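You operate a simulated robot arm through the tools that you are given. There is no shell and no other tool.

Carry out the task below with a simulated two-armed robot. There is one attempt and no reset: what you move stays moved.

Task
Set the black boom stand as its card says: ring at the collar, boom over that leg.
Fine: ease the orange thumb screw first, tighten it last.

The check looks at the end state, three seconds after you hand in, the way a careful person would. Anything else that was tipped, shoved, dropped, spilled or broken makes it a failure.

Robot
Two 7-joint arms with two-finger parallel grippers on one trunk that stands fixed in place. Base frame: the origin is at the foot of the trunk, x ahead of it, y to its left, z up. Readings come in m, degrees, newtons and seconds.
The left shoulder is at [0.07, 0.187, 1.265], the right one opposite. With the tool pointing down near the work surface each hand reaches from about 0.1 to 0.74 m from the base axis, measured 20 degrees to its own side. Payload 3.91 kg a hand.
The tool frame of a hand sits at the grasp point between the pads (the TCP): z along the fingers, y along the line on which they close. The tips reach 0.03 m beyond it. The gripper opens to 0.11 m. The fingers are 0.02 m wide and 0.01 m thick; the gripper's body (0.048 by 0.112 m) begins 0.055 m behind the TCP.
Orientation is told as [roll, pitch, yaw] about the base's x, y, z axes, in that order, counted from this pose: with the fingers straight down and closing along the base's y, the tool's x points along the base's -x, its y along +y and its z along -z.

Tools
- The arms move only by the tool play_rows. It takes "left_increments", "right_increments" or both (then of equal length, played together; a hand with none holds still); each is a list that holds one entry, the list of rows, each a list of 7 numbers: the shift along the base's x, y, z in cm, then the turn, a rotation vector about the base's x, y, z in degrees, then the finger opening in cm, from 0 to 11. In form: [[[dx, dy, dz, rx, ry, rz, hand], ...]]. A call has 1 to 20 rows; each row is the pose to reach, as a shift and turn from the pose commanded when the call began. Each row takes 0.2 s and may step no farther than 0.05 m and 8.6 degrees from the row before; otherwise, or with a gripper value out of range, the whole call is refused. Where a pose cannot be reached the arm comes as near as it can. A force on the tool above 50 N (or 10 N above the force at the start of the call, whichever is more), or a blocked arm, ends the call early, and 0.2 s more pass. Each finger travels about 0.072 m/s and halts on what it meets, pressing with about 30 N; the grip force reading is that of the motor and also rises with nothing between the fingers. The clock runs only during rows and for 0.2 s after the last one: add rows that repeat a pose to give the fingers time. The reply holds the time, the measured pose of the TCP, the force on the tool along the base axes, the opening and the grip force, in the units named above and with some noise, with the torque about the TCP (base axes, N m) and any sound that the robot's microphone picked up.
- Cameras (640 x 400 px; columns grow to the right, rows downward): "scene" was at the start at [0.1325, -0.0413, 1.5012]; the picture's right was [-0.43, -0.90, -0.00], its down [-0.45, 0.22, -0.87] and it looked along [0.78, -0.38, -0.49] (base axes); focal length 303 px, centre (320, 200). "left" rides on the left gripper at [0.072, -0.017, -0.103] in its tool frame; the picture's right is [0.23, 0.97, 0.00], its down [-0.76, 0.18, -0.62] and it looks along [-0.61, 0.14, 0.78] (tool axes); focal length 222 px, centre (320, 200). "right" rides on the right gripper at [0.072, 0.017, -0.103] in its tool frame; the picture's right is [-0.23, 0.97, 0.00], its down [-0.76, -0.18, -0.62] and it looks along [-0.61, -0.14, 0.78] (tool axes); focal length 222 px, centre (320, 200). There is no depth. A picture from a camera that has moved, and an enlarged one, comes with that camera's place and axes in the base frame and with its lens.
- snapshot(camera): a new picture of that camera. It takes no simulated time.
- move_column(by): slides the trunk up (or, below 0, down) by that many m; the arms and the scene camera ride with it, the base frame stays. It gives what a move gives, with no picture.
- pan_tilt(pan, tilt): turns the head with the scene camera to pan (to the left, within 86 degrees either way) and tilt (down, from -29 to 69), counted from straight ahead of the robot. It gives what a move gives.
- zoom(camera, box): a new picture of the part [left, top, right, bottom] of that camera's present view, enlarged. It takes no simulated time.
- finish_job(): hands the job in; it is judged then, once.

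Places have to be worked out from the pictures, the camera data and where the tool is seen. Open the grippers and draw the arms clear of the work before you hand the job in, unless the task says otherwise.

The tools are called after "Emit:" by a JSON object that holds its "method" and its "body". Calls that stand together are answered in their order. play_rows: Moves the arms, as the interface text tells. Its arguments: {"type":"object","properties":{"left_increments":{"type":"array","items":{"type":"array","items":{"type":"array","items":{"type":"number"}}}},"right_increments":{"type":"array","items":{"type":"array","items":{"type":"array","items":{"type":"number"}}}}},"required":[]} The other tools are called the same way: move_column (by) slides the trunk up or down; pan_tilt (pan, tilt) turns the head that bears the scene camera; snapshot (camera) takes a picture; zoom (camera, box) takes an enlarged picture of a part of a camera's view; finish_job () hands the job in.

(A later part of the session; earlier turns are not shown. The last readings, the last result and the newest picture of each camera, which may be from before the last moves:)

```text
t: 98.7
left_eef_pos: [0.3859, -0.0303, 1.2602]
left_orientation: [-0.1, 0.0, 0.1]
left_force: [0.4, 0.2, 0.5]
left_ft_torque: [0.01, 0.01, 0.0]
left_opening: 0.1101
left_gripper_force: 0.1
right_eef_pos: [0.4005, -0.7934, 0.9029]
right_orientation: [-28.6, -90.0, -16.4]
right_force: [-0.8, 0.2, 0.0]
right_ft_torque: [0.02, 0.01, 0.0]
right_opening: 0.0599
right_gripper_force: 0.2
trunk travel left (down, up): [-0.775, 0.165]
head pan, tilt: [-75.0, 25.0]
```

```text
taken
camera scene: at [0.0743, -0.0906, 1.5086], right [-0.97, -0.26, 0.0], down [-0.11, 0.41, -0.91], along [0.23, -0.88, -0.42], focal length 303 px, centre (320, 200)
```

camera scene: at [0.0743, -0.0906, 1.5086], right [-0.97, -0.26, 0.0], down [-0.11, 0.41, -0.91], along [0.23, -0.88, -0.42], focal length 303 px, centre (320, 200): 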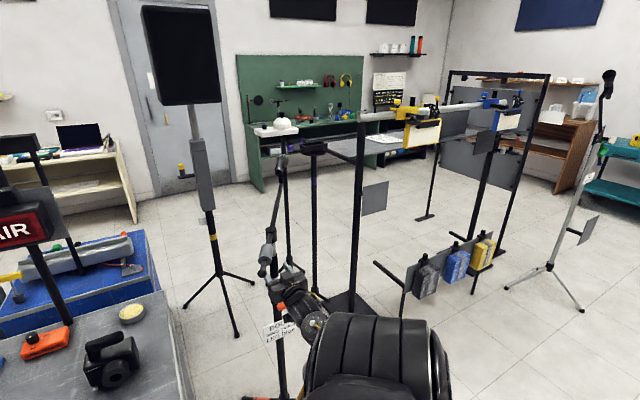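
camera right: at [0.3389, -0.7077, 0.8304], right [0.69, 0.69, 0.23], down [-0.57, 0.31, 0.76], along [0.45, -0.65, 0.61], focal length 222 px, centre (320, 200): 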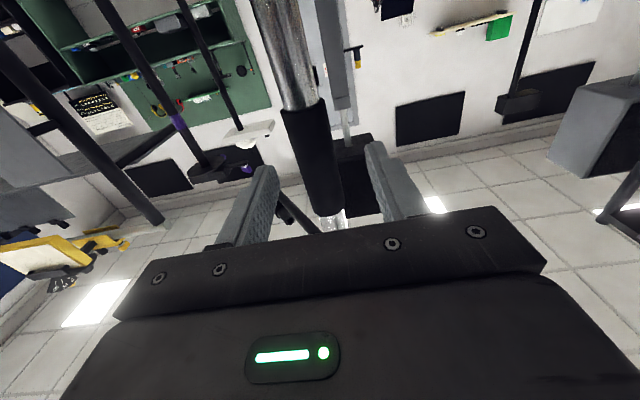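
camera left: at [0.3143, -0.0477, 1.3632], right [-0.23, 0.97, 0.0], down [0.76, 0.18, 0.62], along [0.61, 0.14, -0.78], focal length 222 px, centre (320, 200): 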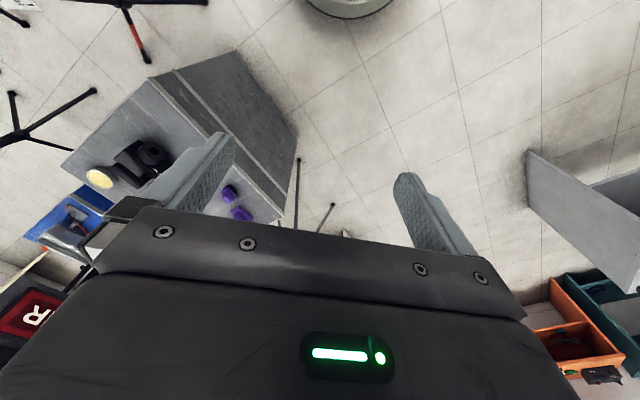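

The sleeve is between the fingers ahead of the grasp point. I zoom to check the remaining distance and centring.

Emit:
{"method": "zoom", "body": {"camera": "right", "box": [260, 110, 380, 220]}}

Emit:
{"method": "zoom", "body": {"camera": "scene", "box": [230, 190, 350, 350]}}

```text
3.64 times, centred on (320, 165) of right
camera zoom: at [0.3389, -0.7077, 0.8304], right [0.69, 0.69, 0.23], down [-0.57, 0.31, 0.76], along [0.45, -0.65, 0.61], focal length 808 px, centre (320, 327)
```

zoom: 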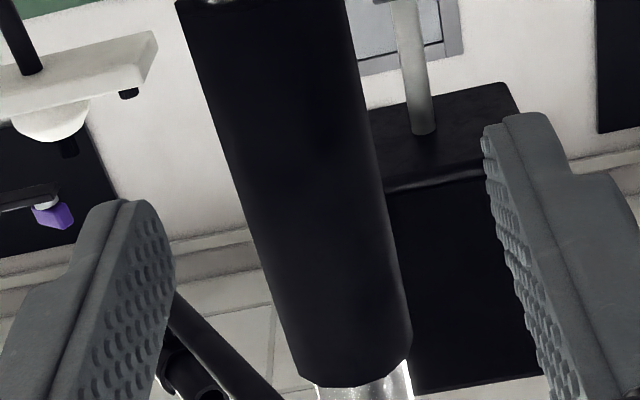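

```text
2.50 times, centred on (290, 270) of scene
camera zoom: at [0.0743, -0.0906, 1.5086], right [-0.97, -0.26, 0.0], down [-0.11, 0.41, -0.91], along [0.23, -0.88, -0.42], focal length 757 px, centre (395, 25)
```

zoom: 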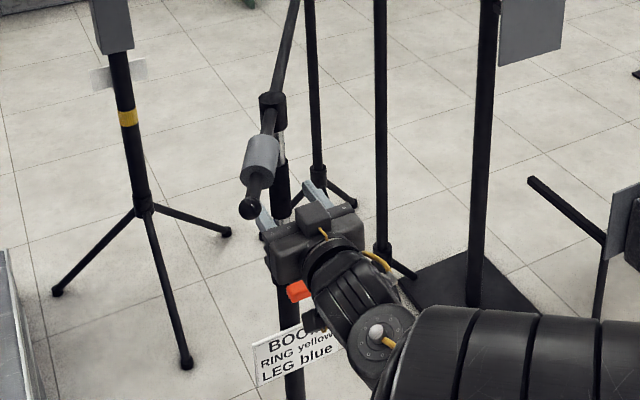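

The sleeve is about 3 cm beyond the grasp point and perhaps 1–2 mm to the left. I advance 2 cm more with a 1 mm correction and close gradually to 3.2 cm.

Emit:
{"method": "play_rows", "body": {"right_increments": [[[0.65, -0.77, 0, 0, 0, 0, 6], [1.33, -1.48, 0, 0, 0, 0, 5], [1.33, -1.48, 0, 0, 0, 0, 4], [1.33, -1.48, 0, 0, 0, 0, 3.4], [1.33, -1.48, 0, 0, 0, 0, 3.2], [1.33, -1.48, 0, 0, 0, 0, 3.2]]]}}

Emit:
{"method": "zoom", "body": {"camera": "right", "box": [260, 120, 380, 230]}}

```text
t: 100.1
left_eef_pos: [0.386, -0.0309, 1.2607]
left_orientation: [0.1, 0.0, 0.0]
left_force: [0.3, 1.0, -0.4]
left_ft_torque: [0.0, 0.01, -0.04]
left_opening: 0.11
left_gripper_force: 0.0
right_eef_pos: [0.4139, -0.8093, 0.903]
right_orientation: [-18.7, -90.0, -26.2]
right_force: [-0.1, 0.0, 0.3]
right_ft_torque: [-0.01, 0.01, -0.01]
right_opening: 0.0319
right_gripper_force: 0.1
trunk travel left (down, up): [-0.775, 0.165]
head pan, tilt: [-75.0, 25.0]
```

```text
3.64 times, centred on (320, 175) of right
camera zoom: at [0.3529, -0.7235, 0.8308], right [0.69, 0.69, 0.23], down [-0.57, 0.31, 0.76], along [0.45, -0.65, 0.61], focal length 808 px, centre (320, 291)
```

zoom: 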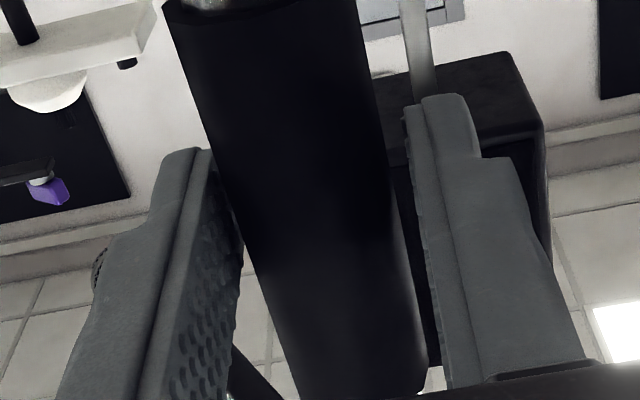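

Fingers flank the sleeve evenly. I close in small steps, checking the force.

Emit:
{"method": "play_rows", "body": {"right_increments": [[[0, 0, 0, 0, 0, 0, 3.0], [0, 0, 0, 0, 0, 0, 2.8], [0, 0, 0, 0, 0, 0, 2.8]]]}}

Emit:
{"method": "play_rows", "body": {"right_increments": [[[0, 0, 0, 0, 0, 0, 2.6], [0, 0, 0, 0, 0, 0, 2.6]]]}}

Emit:
{"method": "play_rows", "body": {"right_increments": [[[0, 0, 0, 0, 0, 0, 2.45], [0, 0, 0, 0, 0, 0, 2.45]]]}}

```text
t: 100.9
left_eef_pos: [0.3847, -0.0313, 1.2597]
left_orientation: [0.0, 0.1, 0.0]
left_force: [-1.5, -0.1, 0.1]
left_ft_torque: [0.0, -0.03, 0.03]
left_opening: 0.11
left_gripper_force: 0.0
right_eef_pos: [0.4126, -0.8084, 0.9028]
right_orientation: [-1.7, -90.1, -43.3]
right_force: [-1.6, -2.0, 0.9]
right_ft_torque: [0.0, -0.01, -0.04]
right_opening: 0.029
right_gripper_force: 1.2
trunk travel left (down, up): [-0.775, 0.165]
head pan, tilt: [-75.0, 25.0]
```

```text
t: 101.5
left_eef_pos: [0.385, -0.0309, 1.2596]
left_orientation: [-0.1, 0.0, 0.0]
left_force: [0.2, 0.3, 0.3]
left_ft_torque: [-0.01, 0.02, -0.05]
left_opening: 0.1099
left_gripper_force: 0.1
right_eef_pos: [0.4117, -0.809, 0.903]
right_orientation: [3.5, -89.9, -48.5]
right_force: [-2.0, -4.4, 0.9]
right_ft_torque: [-0.3, 0.23, -0.07]
right_opening: 0.0274
right_gripper_force: 45.0
trunk travel left (down, up): [-0.775, 0.165]
head pan, tilt: [-75.0, 25.0]
```

```text
t: 102.1
left_eef_pos: [0.3853, -0.031, 1.2604]
left_orientation: [0.0, 0.0, 0.0]
left_force: [0.9, -0.6, 0.3]
left_ft_torque: [0.0, -0.03, -0.03]
left_opening: 0.1101
left_gripper_force: 0.1
right_eef_pos: [0.4139, -0.8093, 0.902]
right_orientation: [10.4, -89.9, -55.4]
right_force: [-2.3, -6.0, 1.8]
right_ft_torque: [-0.33, 0.36, -0.05]
right_opening: 0.0271
right_gripper_force: 45.1
trunk travel left (down, up): [-0.775, 0.165]
head pan, tilt: [-75.0, 25.0]
```

Gripped: sleeve 27 mm, only ~6 N sideways. I now try lifting 1 cm slowly and look at the load.

Emit:
{"method": "play_rows", "body": {"right_increments": [[[-0.06, -0.06, 0.2, 0, 0, 0, 2.0], [-0.06, -0.06, 0.4, 0, 0, 0, 2.0], [-0.06, -0.06, 0.6, 0, 0, 0, 2.0], [-0.06, -0.06, 0.8, 0, 0, 0, 2.0], [-0.06, -0.06, 1.0, 0, 0, 0, 2.0], [-0.06, -0.06, 1.0, 0, 0, 0, 2.0]]]}}

Emit:
{"method": "zoom", "body": {"camera": "scene", "box": [230, 190, 350, 350]}}

```text
t: 103.5
left_eef_pos: [0.3869, -0.0318, 1.2589]
left_orientation: [0.0, 0.0, 0.0]
left_force: [-0.7, -0.1, -0.8]
left_ft_torque: [0.03, -0.02, 0.01]
left_opening: 0.11
left_gripper_force: 0.0
right_eef_pos: [0.4141, -0.8088, 0.9111]
right_orientation: [0.6, -89.7, -45.6]
right_force: [3.8, -5.0, -5.7]
right_ft_torque: [0.25, 1.18, -0.1]
right_opening: 0.0274
right_gripper_force: 44.4
trunk travel left (down, up): [-0.775, 0.165]
head pan, tilt: [-75.0, 25.0]
```

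```text
2.50 times, centred on (290, 270) of scene
camera zoom: at [0.0763, -0.0933, 1.5083], right [-0.97, -0.26, 0.0], down [-0.11, 0.41, -0.91], along [0.23, -0.87, -0.42], focal length 757 px, centre (395, 25)
```

zoom: 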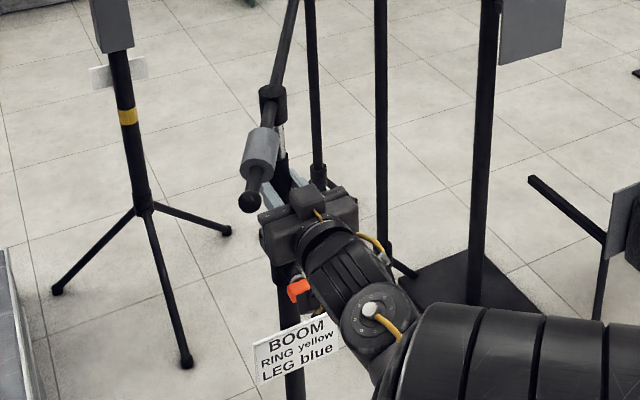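

The tube slides up with about 6 N only, so the screw is eased and friction still holds it. The hand hides the collar from the head camera, so I yaw the left hand in place to look at the collar with its camera.

Emit:
{"method": "play_rows", "body": {"left_increments": [[[0, 0, 0, 0, 0, -8, 11], [0, 0, 0, 0, 0, -16, 11], [0, 0, 0, 0, 0, -24, 11], [0, 0, 0, 0, 0, -32, 11], [0, 0, 0, 0, 0, -40, 11], [0, 0, 0, 0, 0, -48, 11], [0, 0, 0, 0, 0, -56, 11], [0, 0, 0, 0, 0, -64, 11], [0, 0, 0, 0, 0, -70, 11]]]}}

Emit:
{"method": "snapshot", "body": {"camera": "left"}}

```text
t: 105.5
left_eef_pos: [0.3588, -0.1072, 1.3475]
left_orientation: [-2.5, -1.6, -68.3]
left_force: [0.0, -0.4, 0.1]
left_ft_torque: [-0.01, -0.01, -0.01]
left_opening: 0.1098
left_gripper_force: 0.1
left hand out of reach, approached as far as the arm can: row 6, 7, 8, 9
right_eef_pos: [0.4121, -0.8091, 0.912]
right_orientation: [-0.5, -89.9, -44.4]
right_force: [5.6, -5.1, -2.8]
right_ft_torque: [-0.37, 0.3, 0.11]
right_opening: 0.0272
right_gripper_force: 45.4
trunk travel left (down, up): [-0.775, 0.165]
head pan, tilt: [-75.0, 25.0]
```

```text
taken
camera left: at [0.3204, -0.0416, 1.4492], right [0.82, 0.57, -0.05], down [0.46, -0.62, 0.64], along [0.33, -0.55, -0.77], focal length 222 px, centre (320, 200)
```

left: 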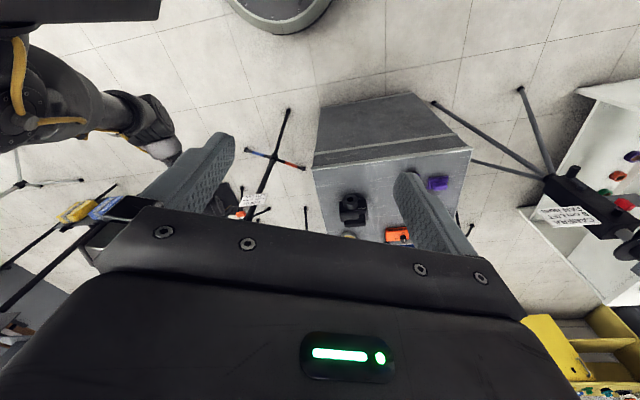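

The left camera sees the stand's lower part near its gripper edge. I zoom to see whether the collar is visible.

Emit:
{"method": "zoom", "body": {"camera": "left", "box": [200, 150, 300, 240]}}

```text
4.44 times, centred on (250, 195) of left
camera zoom: at [0.3204, -0.0416, 1.4492], right [0.82, 0.57, -0.05], down [0.46, -0.62, 0.64], along [0.33, -0.55, -0.77], focal length 987 px, centre (631, 222)
```

zoom: 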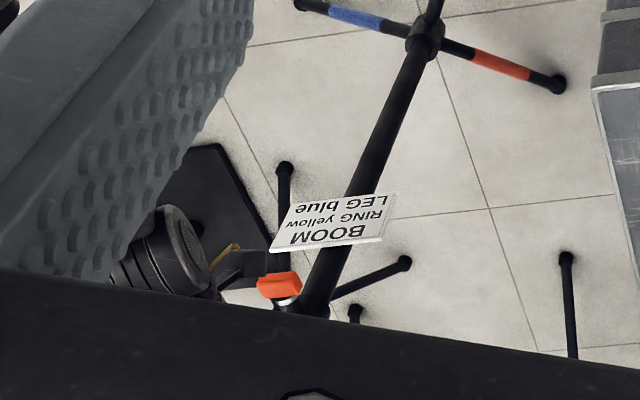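

The collar is just hidden by the left gripper's edge. I pitch the left hand up about 15° to bring it into view.

Emit:
{"method": "play_rows", "body": {"left_increments": [[[0, 0, 0, -4.3, -2.6, 0, 11], [0, 0, 0, -8.6, -5.2, 0, 11], [0, 0, 0, -12.9, -7.7, 0, 11], [0, 0, 0, -12.9, -7.7, 0, 11]]]}}

Emit:
{"method": "snapshot", "body": {"camera": "left"}}

```text
t: 106.5
left_eef_pos: [0.3884, -0.1581, 1.3984]
left_orientation: [1.6, -16.7, -69.5]
left_force: [-0.2, 0.1, -0.3]
left_ft_torque: [-0.02, 0.01, 0.0]
left_opening: 0.11
left_gripper_force: 0.0
left hand out of reach, approached as far as the arm can: row 1, 2, 3, 4
right_eef_pos: [0.4125, -0.8103, 0.9131]
right_orientation: [0.5, -89.9, -45.5]
right_force: [6.1, -6.7, -0.1]
right_ft_torque: [-0.28, 0.3, -0.02]
right_opening: 0.0272
right_gripper_force: 44.9
trunk travel left (down, up): [-0.775, 0.165]
head pan, tilt: [-75.0, 25.0]
```

```text
taken
camera left: at [0.3365, -0.0726, 1.4766], right [0.83, 0.55, -0.04], down [0.34, -0.46, 0.82], along [0.43, -0.7, -0.57], focal length 222 px, centre (320, 200)
```

left: 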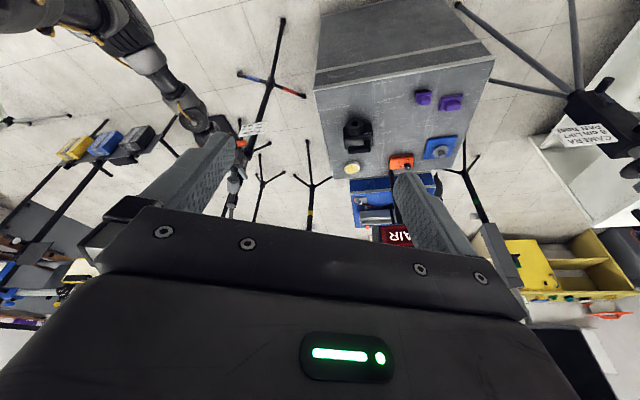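

Now the collar area is in view of the left camera. I zoom on it.

Emit:
{"method": "zoom", "body": {"camera": "left", "box": [215, 110, 275, 215]}}

Emit:
{"method": "zoom", "body": {"camera": "left", "box": [228, 125, 258, 165]}}

```text
3.81 times, centred on (245, 162) of left
camera zoom: at [0.3365, -0.0726, 1.4766], right [0.83, 0.55, -0.04], down [0.34, -0.46, 0.82], along [0.43, -0.7, -0.57], focal length 846 px, centre (606, 343)
```

zoom: 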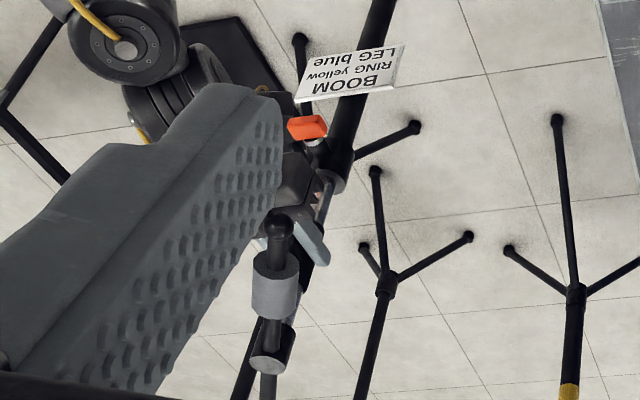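

```text
10.00 times, centred on (243, 145) of left
camera zoom: at [0.3365, -0.0726, 1.4766], right [0.83, 0.55, -0.04], down [0.34, -0.46, 0.82], along [0.43, -0.7, -0.57], focal length 2221 px, centre (1090, 750)
```

zoom: 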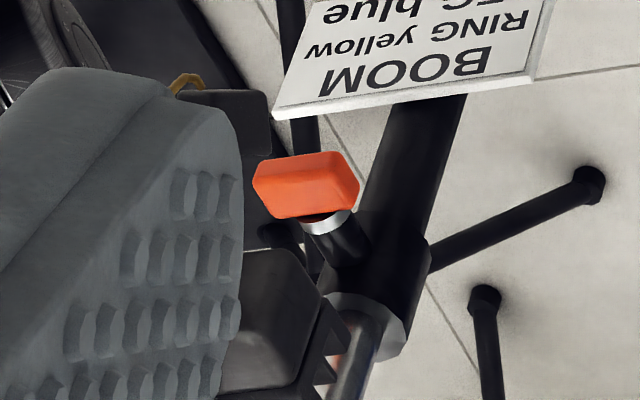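

The left camera now shows the collar and the chrome tube coming out of it; no ring yet. I raise the tube 2 cm more.

Emit:
{"method": "play_rows", "body": {"right_increments": [[[0, 0, 0.4, 0, 0, 0, 2.0], [0, 0, 0.8, 0, 0, 0, 2.0], [0, 0, 1.2, 0, 0, 0, 2.0], [0, 0, 1.6, 0, 0, 0, 2.0], [0, 0, 2.0, 0, 0, 0, 2.0], [0, 0, 2.0, 0, 0, 0, 2.0]]]}}

Emit:
{"method": "zoom", "body": {"camera": "left", "box": [228, 125, 268, 175]}}

```text
t: 107.9
left_eef_pos: [0.3873, -0.1575, 1.3973]
left_orientation: [1.5, -16.8, -69.4]
left_force: [0.5, -0.3, -0.1]
left_ft_torque: [-0.01, -0.01, 0.0]
left_opening: 0.1099
left_gripper_force: 0.1
right_eef_pos: [0.4128, -0.8102, 0.9319]
right_orientation: [2.0, -89.9, -46.9]
right_force: [1.0, 2.5, -5.3]
right_ft_torque: [0.08, 0.76, 0.04]
right_opening: 0.0274
right_gripper_force: 44.6
trunk travel left (down, up): [-0.775, 0.165]
head pan, tilt: [-75.0, 25.0]
```

```text
8.00 times, centred on (248, 150) of left
camera zoom: at [0.336, -0.0717, 1.4765], right [0.83, 0.55, -0.04], down [0.34, -0.46, 0.82], along [0.43, -0.7, -0.57], focal length 1777 px, centre (896, 600)
```

zoom: 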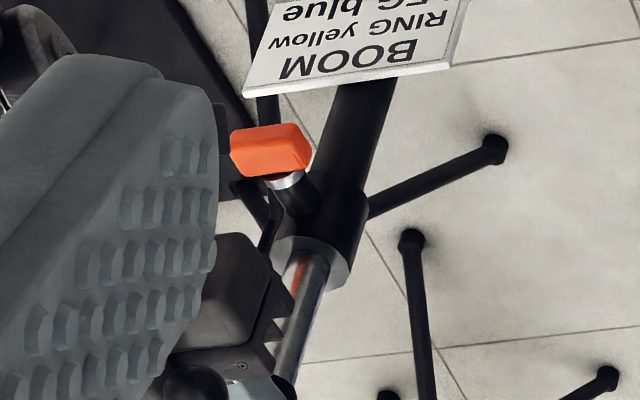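

The chrome section is longer, no ring yet. I raise another 2 cm.

Emit:
{"method": "play_rows", "body": {"right_increments": [[[0, 0, 0.4, 0, 0, 0, 2.0], [0, 0, 0.8, 0, 0, 0, 2.0], [0, 0, 1.2, 0, 0, 0, 2.0], [0, 0, 1.6, 0, 0, 0, 2.0], [0, 0, 2.0, 0, 0, 0, 2.0], [0, 0, 2.0, 0, 0, 0, 2.0]]]}}

Emit:
{"method": "zoom", "body": {"camera": "left", "box": [228, 125, 268, 175]}}

```text
t: 109.3
left_eef_pos: [0.3887, -0.1566, 1.3981]
left_orientation: [1.3, -16.7, -69.5]
left_force: [0.2, -0.2, 0.6]
left_ft_torque: [-0.01, 0.02, -0.01]
left_opening: 0.1099
left_gripper_force: 0.1
right_eef_pos: [0.4136, -0.809, 0.9519]
right_orientation: [0.0, -89.9, -45.0]
right_force: [2.9, -0.8, -4.1]
right_ft_torque: [-0.08, 0.51, -0.04]
right_opening: 0.0272
right_gripper_force: 44.8
trunk travel left (down, up): [-0.775, 0.165]
head pan, tilt: [-75.0, 25.0]
```

```text
8.00 times, centred on (248, 150) of left
camera zoom: at [0.3368, -0.0721, 1.4762], right [0.83, 0.55, -0.04], down [0.34, -0.46, 0.82], along [0.43, -0.7, -0.57], focal length 1777 px, centre (896, 600)
```

zoom: 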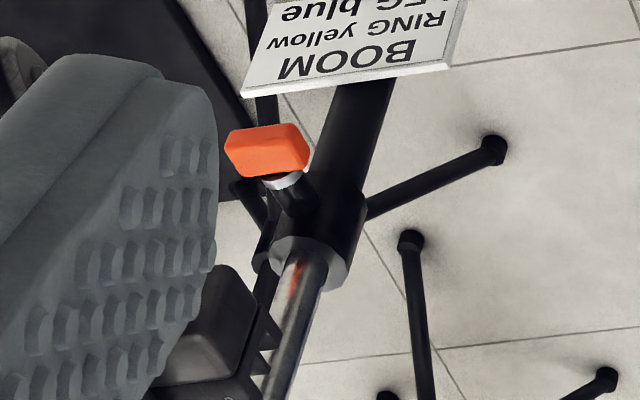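

Still no ring after about 5 cm. I raise another 2 cm.

Emit:
{"method": "play_rows", "body": {"right_increments": [[[0, 0, 0.4, 0, 0, 0, 2.0], [0, 0, 0.8, 0, 0, 0, 2.0], [0, 0, 1.2, 0, 0, 0, 2.0], [0, 0, 1.6, 0, 0, 0, 2.0], [0, 0, 2.0, 0, 0, 0, 2.0], [0, 0, 2.0, 0, 0, 0, 2.0]]]}}

Emit:
{"method": "zoom", "body": {"camera": "left", "box": [228, 125, 268, 175]}}

```text
t: 110.7
left_eef_pos: [0.3907, -0.1579, 1.3977]
left_orientation: [1.4, -16.7, -69.4]
left_force: [0.4, -0.1, 0.6]
left_ft_torque: [-0.03, 0.01, 0.05]
left_opening: 0.11
left_gripper_force: 0.1
right_eef_pos: [0.4128, -0.8095, 0.9717]
right_orientation: [-1.1, -89.8, -43.9]
right_force: [7.0, -3.3, -5.2]
right_ft_torque: [0.75, -0.02, 0.16]
right_opening: 0.0269
right_gripper_force: 45.2
trunk travel left (down, up): [-0.775, 0.165]
head pan, tilt: [-75.0, 25.0]
```

```text
8.00 times, centred on (248, 150) of left
camera zoom: at [0.3374, -0.0731, 1.476], right [0.83, 0.55, -0.04], down [0.35, -0.46, 0.82], along [0.43, -0.7, -0.57], focal length 1777 px, centre (896, 600)
```

zoom: 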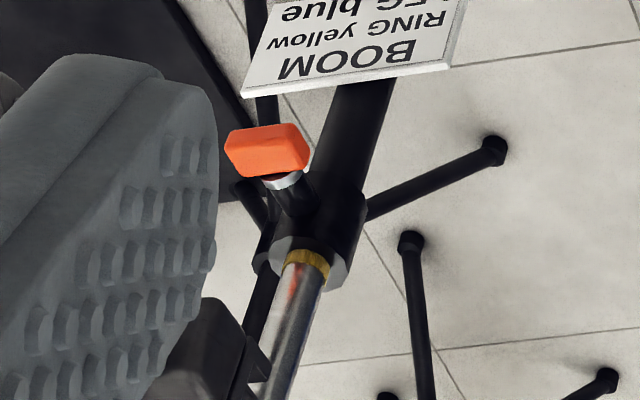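

The yellow ring has just emerged at the collar. I zoom in closely to see how much of it shows.

Emit:
{"method": "zoom", "body": {"camera": "left", "box": [246, 150, 262, 164]}}

Emit:
{"method": "zoom", "body": {"camera": "scene", "box": [250, 270, 310, 340]}}

```text
16.00 times, centred on (254, 157) of left
camera zoom: at [0.3374, -0.0731, 1.476], right [0.83, 0.55, -0.04], down [0.35, -0.46, 0.82], along [0.43, -0.7, -0.57], focal length 3554 px, centre (1376, 888)
```

zoom: 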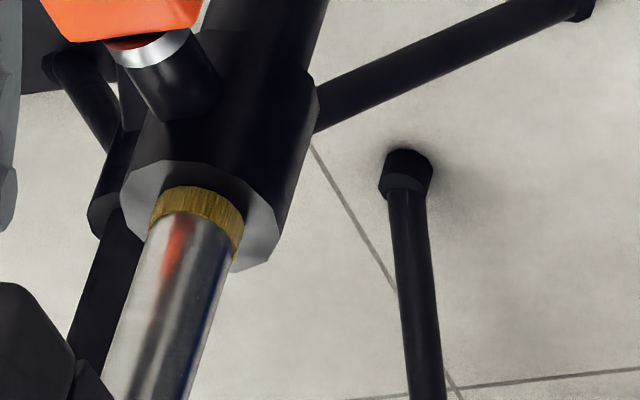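

```text
5.71 times, centred on (280, 305) of scene
camera zoom: at [0.0767, -0.0933, 1.5083], right [-0.97, -0.26, 0.0], down [-0.11, 0.41, -0.91], along [0.23, -0.87, -0.42], focal length 1730 px, centre (549, -400)
```

zoom: 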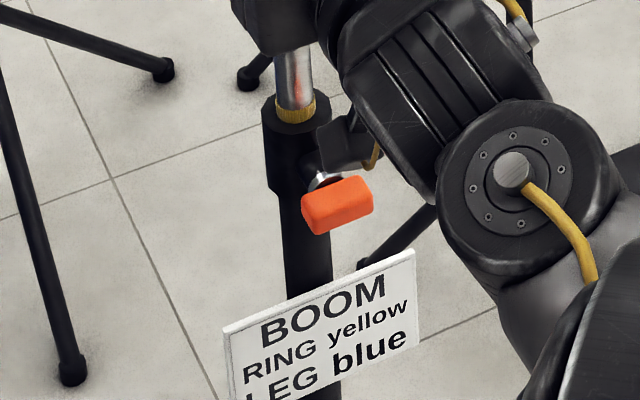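

The ring touches the collar rim. I zoom more to judge whether its whole width is already out.

Emit:
{"method": "zoom", "body": {"camera": "scene", "box": [272, 280, 288, 292]}}

Emit:
{"method": "zoom", "body": {"camera": "left", "box": [248, 153, 256, 160]}}

```text
16.00 times, centred on (280, 286) of scene
camera zoom: at [0.0767, -0.0933, 1.5083], right [-0.97, -0.26, 0.0], down [-0.11, 0.41, -0.91], along [0.23, -0.87, -0.42], focal length 4843 px, centre (960, -1176)
```

zoom: 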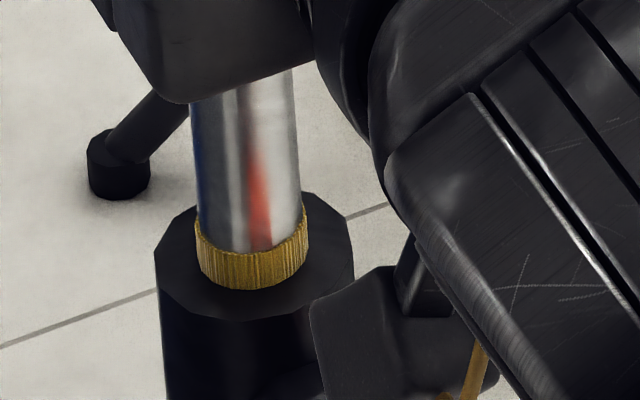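

```text
16.00 times, centred on (252, 156) of left
camera zoom: at [0.3374, -0.0731, 1.476], right [0.83, 0.55, -0.04], down [0.35, -0.46, 0.82], along [0.43, -0.7, -0.57], focal length 3554 px, centre (1408, 896)
```

zoom: 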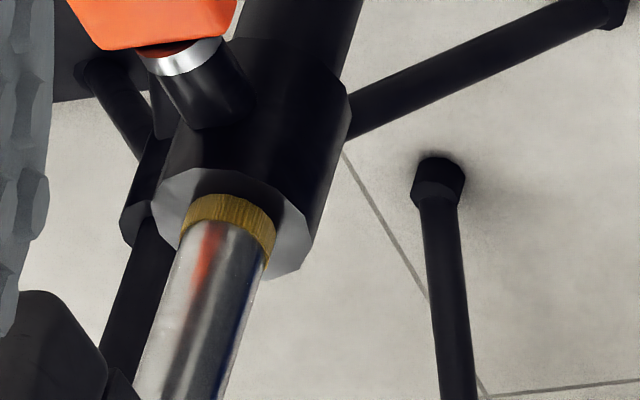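

About 10 mm of ring is showing. I raise 3 mm more to learn whether the ring is taller or fully out.

Emit:
{"method": "play_rows", "body": {"right_increments": [[[0, 0, 0.15, 0, 0, 0, 2.0], [0, 0, 0.3, 0, 0, 0, 2.0], [0, 0, 0.3, 0, 0, 0, 2.0]]]}}

Emit:
{"method": "zoom", "body": {"camera": "scene", "box": [272, 280, 288, 292]}}

```text
t: 111.5
left_eef_pos: [0.3894, -0.1583, 1.3981]
left_orientation: [1.4, -16.6, -69.5]
left_force: [-0.1, 0.0, -0.2]
left_ft_torque: [0.0, 0.01, -0.01]
left_opening: 0.1099
left_gripper_force: 0.0
right_eef_pos: [0.4133, -0.8091, 0.9741]
right_orientation: [0.0, -89.7, -44.8]
right_force: [6.6, -2.1, -5.3]
right_ft_torque: [0.53, -0.18, 0.06]
right_opening: 0.0271
right_gripper_force: 45.3
trunk travel left (down, up): [-0.775, 0.165]
head pan, tilt: [-75.0, 25.0]
```

```text
16.00 times, centred on (280, 286) of scene
camera zoom: at [0.0769, -0.0932, 1.5083], right [-0.97, -0.26, 0.0], down [-0.11, 0.41, -0.91], along [0.23, -0.87, -0.42], focal length 4843 px, centre (960, -1176)
```

zoom: 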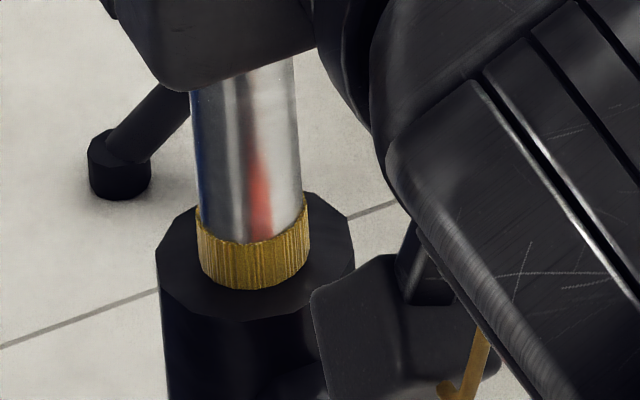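

Now 13 mm shows, so the ring is taller still. Raise 3 mm more.

Emit:
{"method": "play_rows", "body": {"right_increments": [[[0, 0, 0.15, 0, 0, 0, 2.0], [0, 0, 0.3, 0, 0, 0, 2.0], [0, 0, 0.3, 0, 0, 0, 2.0]]]}}

Emit:
{"method": "zoom", "body": {"camera": "scene", "box": [272, 280, 288, 292]}}

```text
t: 112.3
left_eef_pos: [0.3899, -0.158, 1.3985]
left_orientation: [1.4, -16.7, -69.4]
left_force: [0.2, 0.5, 0.3]
left_ft_torque: [0.01, -0.06, 0.06]
left_opening: 0.1099
left_gripper_force: 0.1
right_eef_pos: [0.4127, -0.8101, 0.9772]
right_orientation: [-2.7, -89.8, -42.3]
right_force: [6.2, -2.3, -5.6]
right_ft_torque: [0.63, -0.27, 0.02]
right_opening: 0.0271
right_gripper_force: 45.4
trunk travel left (down, up): [-0.775, 0.165]
head pan, tilt: [-75.0, 25.0]
```

```text
16.00 times, centred on (280, 286) of scene
camera zoom: at [0.0767, -0.093, 1.5083], right [-0.97, -0.26, 0.0], down [-0.11, 0.41, -0.91], along [0.23, -0.87, -0.42], focal length 4843 px, centre (960, -1176)
```

zoom: 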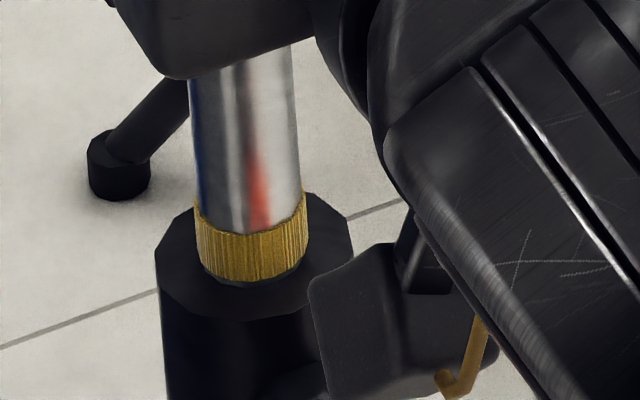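

The ring (about 14 mm tall) is now fully out with a 2 mm gap, so the right height is roughly 2–4 mm lower. I lower 2.5 mm and start the boom swing with an 8° turn of the hand about the pole axis.

Emit:
{"method": "play_rows", "body": {"right_increments": [[[0, 0, -0.25, 0, 0, 0, 2.0], [0.05, 0.045, -0.25, 0, 0, -4, 2.0], [0.105, 0.09, -0.25, 0, 0, -8, 2.0], [0.105, 0.09, -0.25, 0, 0, -8, 2.0]]]}}

Emit:
{"method": "snapshot", "body": {"camera": "scene"}}

```text
t: 113.3
left_eef_pos: [0.388, -0.156, 1.399]
left_orientation: [1.4, -16.8, -69.4]
left_force: [0.1, 0.7, 0.4]
left_ft_torque: [-0.03, -0.07, -0.01]
left_opening: 0.11
left_gripper_force: 0.1
right_eef_pos: [0.4119, -0.807, 0.978]
right_orientation: [-167.9, -89.9, 114.9]
right_force: [4.7, 3.6, 1.3]
right_ft_torque: [0.02, -1.15, -0.18]
right_opening: 0.0271
right_gripper_force: 44.8
trunk travel left (down, up): [-0.775, 0.165]
head pan, tilt: [-75.0, 25.0]
```

```text
taken
camera scene: at [0.0752, -0.0902, 1.5086], right [-0.97, -0.26, 0.0], down [-0.11, 0.41, -0.91], along [0.23, -0.88, -0.42], focal length 303 px, centre (320, 200)
```

scene: 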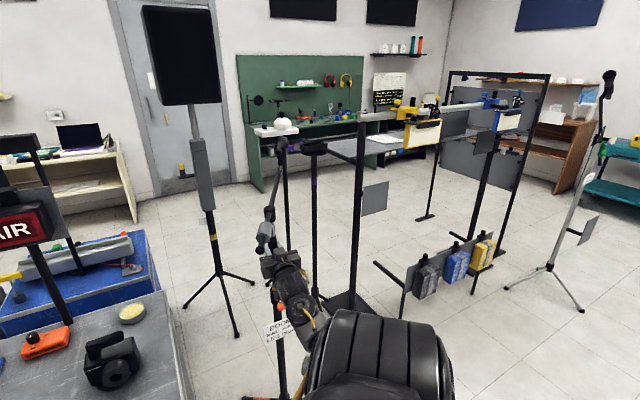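

The hand turned 8°, but I must see whether the boom turned too. I zoom on the boom.

Emit:
{"method": "zoom", "body": {"camera": "scene", "box": [230, 120, 330, 270]}}

Emit:
{"method": "snapshot", "body": {"camera": "right"}}

```text
2.67 times, centred on (280, 195) of scene
camera zoom: at [0.0752, -0.0902, 1.5086], right [-0.97, -0.26, 0.0], down [-0.11, 0.41, -0.91], along [0.23, -0.88, -0.42], focal length 807 px, centre (427, 213)
```

zoom: 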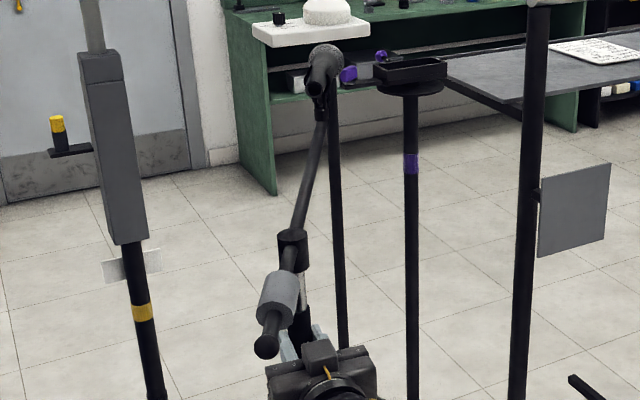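

```text
taken
camera right: at [0.3648, -0.7136, 0.9043], right [0.78, 0.59, 0.23], down [-0.52, 0.39, 0.76], along [0.36, -0.71, 0.61], focal length 222 px, centre (320, 200)
```

right: 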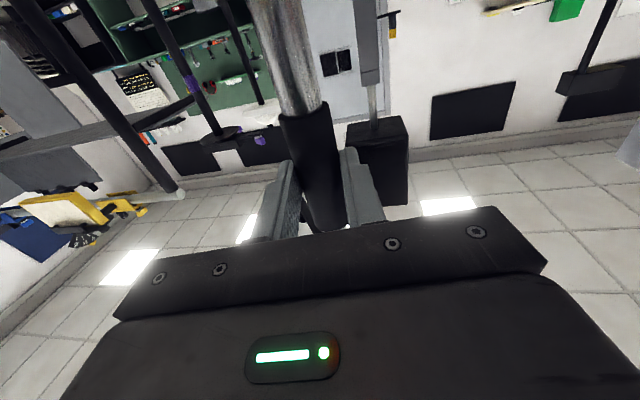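

The boom is still at about -74°, so the sleeve slipped or turns freely in the fingers. I turn 8° more and read the torque and look again.

Emit:
{"method": "play_rows", "body": {"right_increments": [[[0.055, 0.035, 0, 0, 0, -4, 1.5], [0.117, 0.075, 0, 0, 0, -8, 1.5], [0.117, 0.075, 0, 0, 0, -8, 1.5]]]}}

Emit:
{"method": "zoom", "body": {"camera": "scene", "box": [230, 120, 330, 270]}}

Emit:
{"method": "zoom", "body": {"camera": "left", "box": [222, 125, 262, 225]}}

```text
t: 114.1
left_eef_pos: [0.3893, -0.1546, 1.3989]
left_orientation: [1.4, -16.7, -69.3]
left_force: [-0.9, 0.9, -0.2]
left_ft_torque: [-0.02, -0.04, 0.01]
left_opening: 0.1098
left_gripper_force: 0.0
right_eef_pos: [0.4151, -0.8045, 0.9765]
right_orientation: [-54.4, -89.8, -6.5]
right_force: [5.7, 6.8, -3.1]
right_ft_torque: [-0.01, 0.18, -0.06]
right_opening: 0.0265
right_gripper_force: 45.4
trunk travel left (down, up): [-0.775, 0.165]
head pan, tilt: [-75.0, 25.0]
```

```text
2.67 times, centred on (280, 195) of scene
camera zoom: at [0.0762, -0.0903, 1.5085], right [-0.97, -0.26, 0.0], down [-0.11, 0.41, -0.91], along [0.23, -0.88, -0.42], focal length 807 px, centre (427, 213)
```

zoom: 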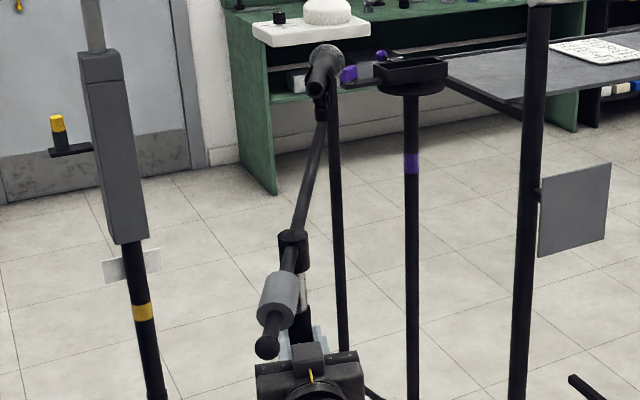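

```text
4.00 times, centred on (242, 175) of left
camera zoom: at [0.3369, -0.0701, 1.4763], right [0.83, 0.55, -0.04], down [0.34, -0.46, 0.82], along [0.43, -0.7, -0.57], focal length 888 px, centre (632, 300)
```

zoom: 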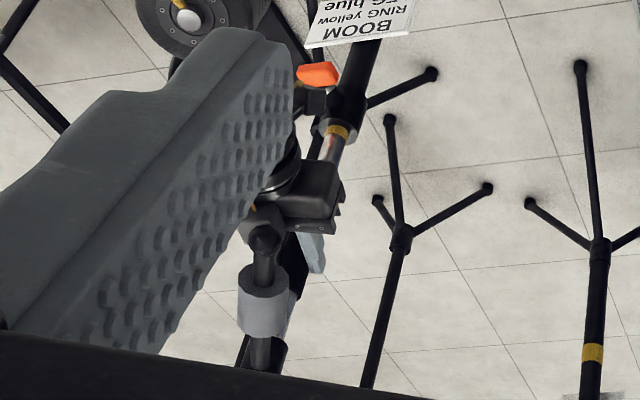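

The boom does not turn with the sleeve; the fingers just slip round it. I will instead swing the boom by pushing its counterweight end sideways, where there is leverage. First I release the sleeve and check that the tube holds its height.

Emit:
{"method": "play_rows", "body": {"right_increments": [[[0, 0, 0, 0, 0, 0, 2.6], [0, 0, 0, 0, 0, 0, 3.0], [0, 0, 0, 0, 0, 0, 4.0], [0, 0, 0, 0, 0, 0, 6.0], [0, 0, 0, 0, 0, 0, 6.0]]]}}

Emit:
{"method": "zoom", "body": {"camera": "scene", "box": [272, 280, 288, 292]}}

Emit:
{"method": "zoom", "body": {"camera": "left", "box": [248, 153, 256, 160]}}

```text
t: 115.3
left_eef_pos: [0.3876, -0.1559, 1.3992]
left_orientation: [1.6, -16.7, -69.3]
left_force: [-0.2, -0.5, 0.0]
left_ft_torque: [0.0, -0.01, 0.05]
left_opening: 0.11
left_gripper_force: 0.1
right_eef_pos: [0.4145, -0.8072, 0.9758]
right_orientation: [-8.8, -90.0, -52.2]
right_force: [-1.2, 0.3, -0.4]
right_ft_torque: [0.03, 0.01, -0.02]
right_opening: 0.0601
right_gripper_force: 0.0
trunk travel left (down, up): [-0.775, 0.165]
head pan, tilt: [-75.0, 25.0]
```

```text
16.00 times, centred on (280, 286) of scene
camera zoom: at [0.0745, -0.0912, 1.5086], right [-0.97, -0.26, 0.0], down [-0.11, 0.41, -0.91], along [0.23, -0.88, -0.42], focal length 4843 px, centre (960, -1176)
```

zoom: 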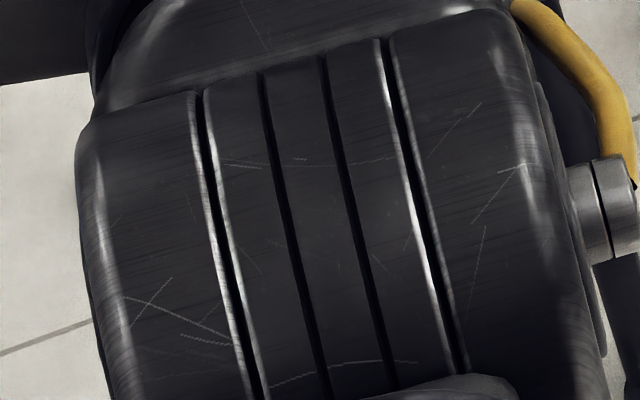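

```text
16.00 times, centred on (252, 156) of left
camera zoom: at [0.3352, -0.0711, 1.4767], right [0.83, 0.55, -0.04], down [0.34, -0.46, 0.82], along [0.43, -0.7, -0.57], focal length 3554 px, centre (1408, 896)
```

zoom: 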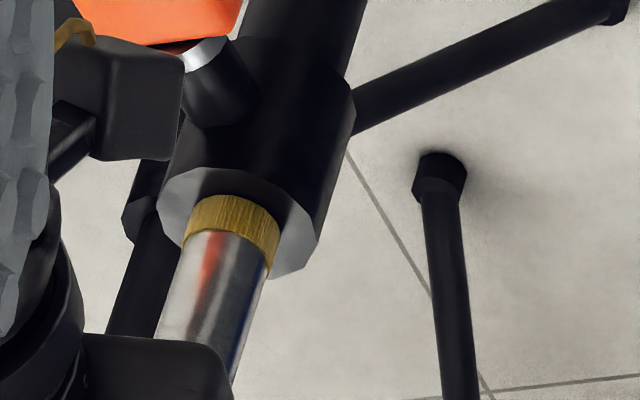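

The tube stays up with the ring sitting on the collar rim. I back the open hand straight out 13 cm, then sideways to the left-rear, clear of the boom tail above.

Emit:
{"method": "play_rows", "body": {"right_increments": [[[-1.2, 2.2, 0, 0, 0, 0, 6], [-2.4, 4.4, 0, 0, 0, 0, 6], [-3.6, 6.6, 0, 0, 0, 0, 6], [-4.9, 8.8, 0, 0, 0, 0, 6], [-6.3, 11.4, 0, 0, 0, 0, 6], [-6.3, 11.4, 0, 0, 0, 0, 6]]]}}

Emit:
{"method": "snapshot", "body": {"camera": "scene"}}

Emit:
{"method": "snapshot", "body": {"camera": "right"}}

```text
t: 116.7
left_eef_pos: [0.3883, -0.1569, 1.3983]
left_orientation: [1.5, -16.8, -69.4]
left_force: [0.5, 0.4, 0.3]
left_ft_torque: [0.04, 0.0, -0.02]
left_opening: 0.1097
left_gripper_force: 0.1
right_eef_pos: [0.3505, -0.6923, 0.977]
right_orientation: [-4.5, -89.9, -56.5]
right_force: [0.0, 0.2, 0.4]
right_ft_torque: [0.0, 0.0, 0.02]
right_opening: 0.0599
right_gripper_force: 0.1
trunk travel left (down, up): [-0.775, 0.165]
head pan, tilt: [-75.0, 25.0]
```

```text
taken
camera scene: at [0.0751, -0.0918, 1.5085], right [-0.97, -0.26, 0.0], down [-0.11, 0.41, -0.91], along [0.23, -0.88, -0.42], focal length 303 px, centre (320, 200)
```

scene: 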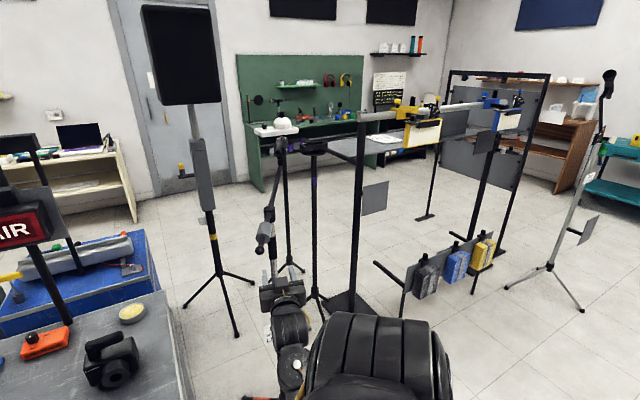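

```text
taken
camera right: at [0.3151, -0.5932, 0.9059], right [0.85, 0.47, 0.23], down [-0.46, 0.46, 0.76], along [0.26, -0.75, 0.61], focal length 222 px, centre (320, 200)
```

right: 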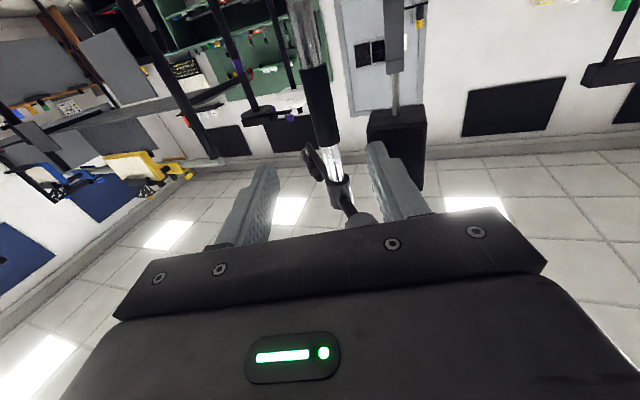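

Clear of the pole. I turn the hand back to azimuth -45°, move to the near-left side of the boom tail (still below it) and close the fingers to make a pusher.

Emit:
{"method": "play_rows", "body": {"right_increments": [[[-1.3, -0.7, 0, 0, 0, 4, 5], [-2.6, -1.4, 0, 0, 0, 8, 4], [-3.9, -2.1, 0, 0, 0, 12, 2], [-5.05, -2.8, 0, 0, 0, 16, 1], [-5.05, -2.8, 0, 0, 0, 16, 0], [-5.05, -2.8, 0, 0, 0, 16, 0]]]}}

Emit:
{"method": "move_column", "body": {"by": 0.12}}

Emit:
{"method": "snapshot", "body": {"camera": "scene"}}

Emit:
{"method": "snapshot", "body": {"camera": "right"}}

```text
t: 118.1
left_eef_pos: [0.3875, -0.156, 1.3997]
left_orientation: [1.6, -16.8, -69.4]
left_force: [0.8, 0.5, -0.5]
left_ft_torque: [0.01, 0.0, -0.03]
left_opening: 0.11
left_gripper_force: 0.1
right_eef_pos: [0.3019, -0.7204, 0.9774]
right_orientation: [-1.9, -90.1, -43.1]
right_force: [-1.6, -0.3, 0.1]
right_ft_torque: [0.03, -0.01, 0.0]
right_opening: 0.0
right_gripper_force: 30.2
trunk travel left (down, up): [-0.775, 0.165]
head pan, tilt: [-75.0, 25.0]
```

```text
t: 119.6
left_eef_pos: [0.3878, -0.1566, 1.5191]
left_orientation: [1.6, -16.8, -69.3]
left_force: [0.1, -0.1, -0.1]
left_ft_torque: [0.01, 0.01, -0.02]
left_opening: 0.1098
left_gripper_force: 0.1
right_eef_pos: [0.3009, -0.7211, 1.0964]
right_orientation: [-4.2, -89.9, -40.9]
right_force: [-0.3, -0.1, -0.2]
right_ft_torque: [0.01, 0.02, -0.03]
right_opening: 0.0
right_gripper_force: 29.9
trunk travel left (down, up): [-0.895, 0.045]
head pan, tilt: [-75.0, 25.0]
```

```text
taken
camera scene: at [0.0748, -0.0913, 1.6285], right [-0.97, -0.26, 0.0], down [-0.11, 0.41, -0.91], along [0.23, -0.88, -0.42], focal length 303 px, centre (320, 200)
```

scene: 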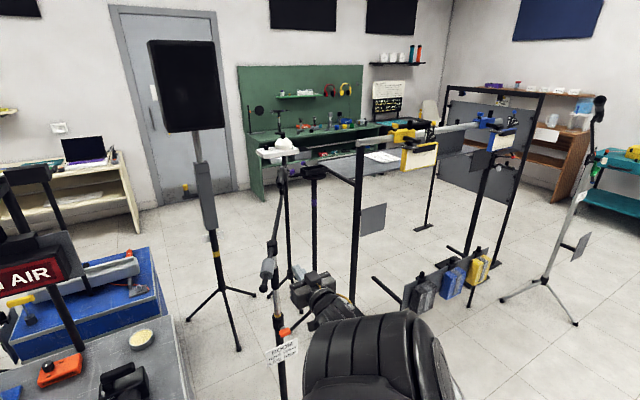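

```text
taken
camera right: at [0.2399, -0.6354, 1.0247], right [0.69, 0.69, 0.23], down [-0.57, 0.31, 0.76], along [0.45, -0.65, 0.61], focal length 222 px, centre (320, 200)
```

right: 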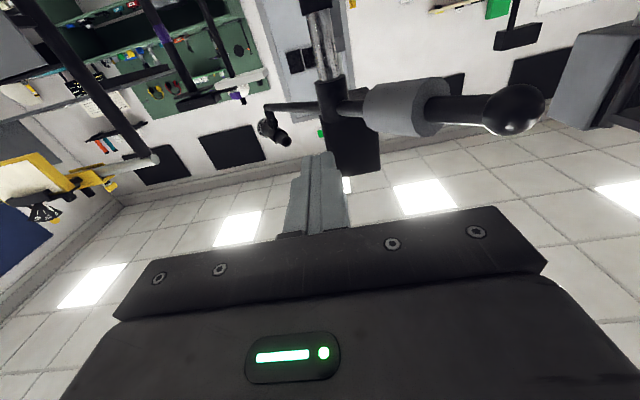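

The right camera shows the tail: weight at about (0.398,-0.727,1.088), just to the right of my closed fingers. I lower 1 cm to match its height and move gently up to contact.

Emit:
{"method": "play_rows", "body": {"right_increments": [[[1.0, 0.2, -0.5, 0, 0, 0, 0], [2.2, 0.5, -1.0, 0, 0, 0, 0], [3.4, 0.8, -1.0, 0, 0, 0, 0], [4.4, 1.0, -1.0, 0, 0, 0, 0], [5.1, 1.2, -1.0, 0, 0, 0, 0], [5.6, 1.3, -1.0, 0, 0, 0, 0], [5.6, 1.3, -1.0, 0, 0, 0, 0]]]}}

Emit:
{"method": "snapshot", "body": {"camera": "right"}}

Emit:
{"method": "zoom", "body": {"camera": "scene", "box": [230, 140, 350, 330]}}

```text
t: 121.2
left_eef_pos: [0.3874, -0.1574, 1.5172]
left_orientation: [1.5, -16.8, -69.5]
left_force: [0.9, -0.1, -0.2]
left_ft_torque: [0.02, 0.01, 0.0]
left_opening: 0.1101
left_gripper_force: 0.1
right_eef_pos: [0.3569, -0.7059, 1.0882]
right_orientation: [-16.1, -90.0, -29.0]
right_force: [-0.3, -0.8, 0.0]
right_ft_torque: [0.01, 0.02, 0.0]
right_opening: 0.0
right_gripper_force: 29.9
trunk travel left (down, up): [-0.895, 0.045]
head pan, tilt: [-75.0, 25.0]
```

```text
taken
camera right: at [0.2956, -0.6228, 1.016], right [0.69, 0.69, 0.23], down [-0.57, 0.31, 0.76], along [0.45, -0.65, 0.61], focal length 222 px, centre (320, 200)
```

right: 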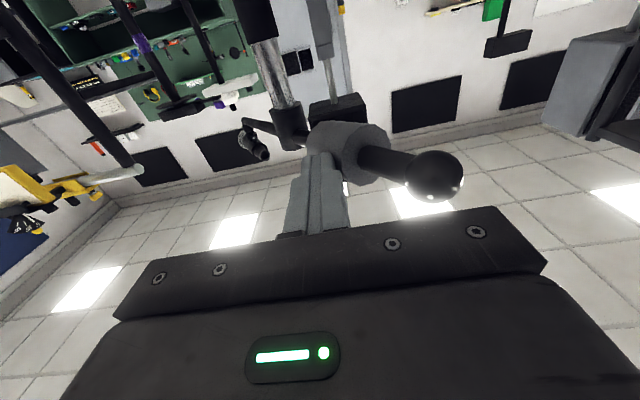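

```text
2.11 times, centred on (290, 235) of scene
camera zoom: at [0.0745, -0.0912, 1.6286], right [-0.97, -0.26, 0.0], down [-0.11, 0.41, -0.91], along [0.23, -0.88, -0.42], focal length 637 px, centre (383, 126)
```

zoom: 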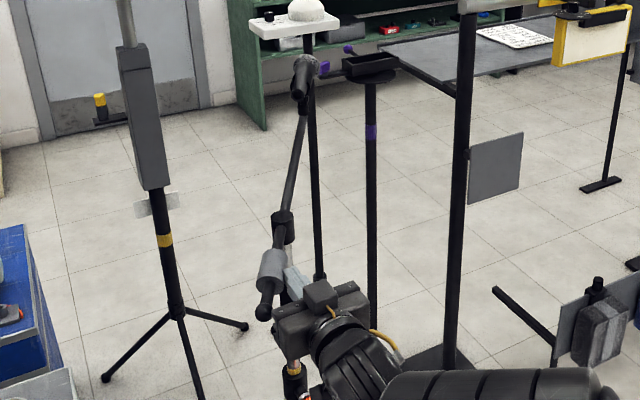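

The fingertip is right beside the weight, no force yet. I push on in small steps and watch the force and the boom.

Emit:
{"method": "play_rows", "body": {"right_increments": [[[0.5, 0.1, 0, 0, 0, 0, 0], [1.0, 0.2, 0, 0, 0, 0, 0], [1.5, 0.3, 0, 0, 0, 0, 0], [1.5, 0.3, 0, 0, 0, 0, 0]]]}}

Emit:
{"method": "snapshot", "body": {"camera": "right"}}

Emit:
{"method": "zoom", "body": {"camera": "scene", "box": [230, 140, 350, 330]}}

```text
t: 122.2
left_eef_pos: [0.3878, -0.1555, 1.5187]
left_orientation: [1.5, -16.8, -69.4]
left_force: [0.0, 0.3, 0.6]
left_ft_torque: [0.01, 0.0, -0.01]
left_opening: 0.11
left_gripper_force: 0.1
right_eef_pos: [0.3731, -0.7055, 1.0877]
right_orientation: [-4.0, -90.1, -40.9]
right_force: [0.5, -0.5, 0.1]
right_ft_torque: [-0.04, -0.02, 0.0]
right_opening: 0.0001
right_gripper_force: 30.3
trunk travel left (down, up): [-0.895, 0.045]
head pan, tilt: [-75.0, 25.0]
```

```text
taken
camera right: at [0.3116, -0.6203, 1.0159], right [0.69, 0.69, 0.23], down [-0.57, 0.31, 0.76], along [0.45, -0.65, 0.61], focal length 222 px, centre (320, 200)
```

right: 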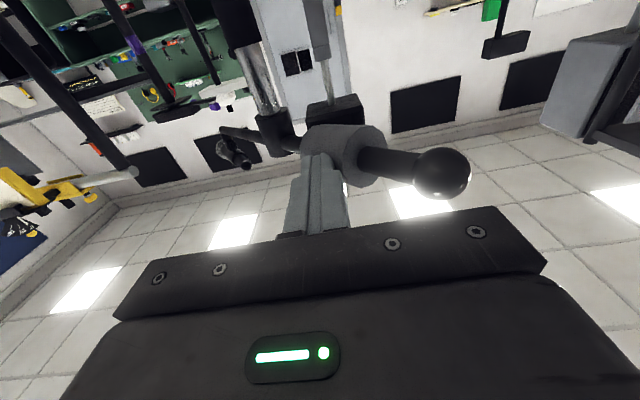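

```text
2.11 times, centred on (290, 235) of scene
camera zoom: at [0.0747, -0.0911, 1.6286], right [-0.97, -0.26, 0.0], down [-0.11, 0.41, -0.91], along [0.23, -0.88, -0.42], focal length 637 px, centre (383, 126)
```

zoom: 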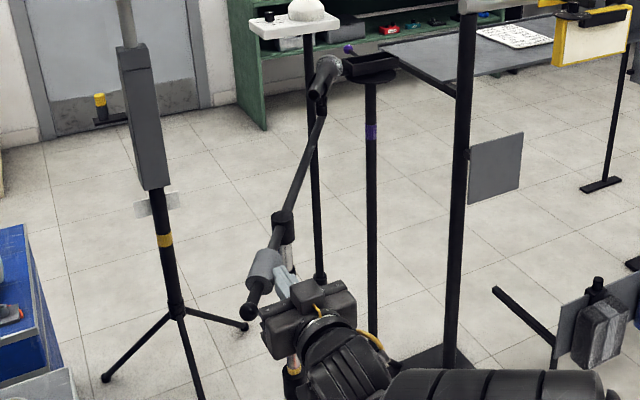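

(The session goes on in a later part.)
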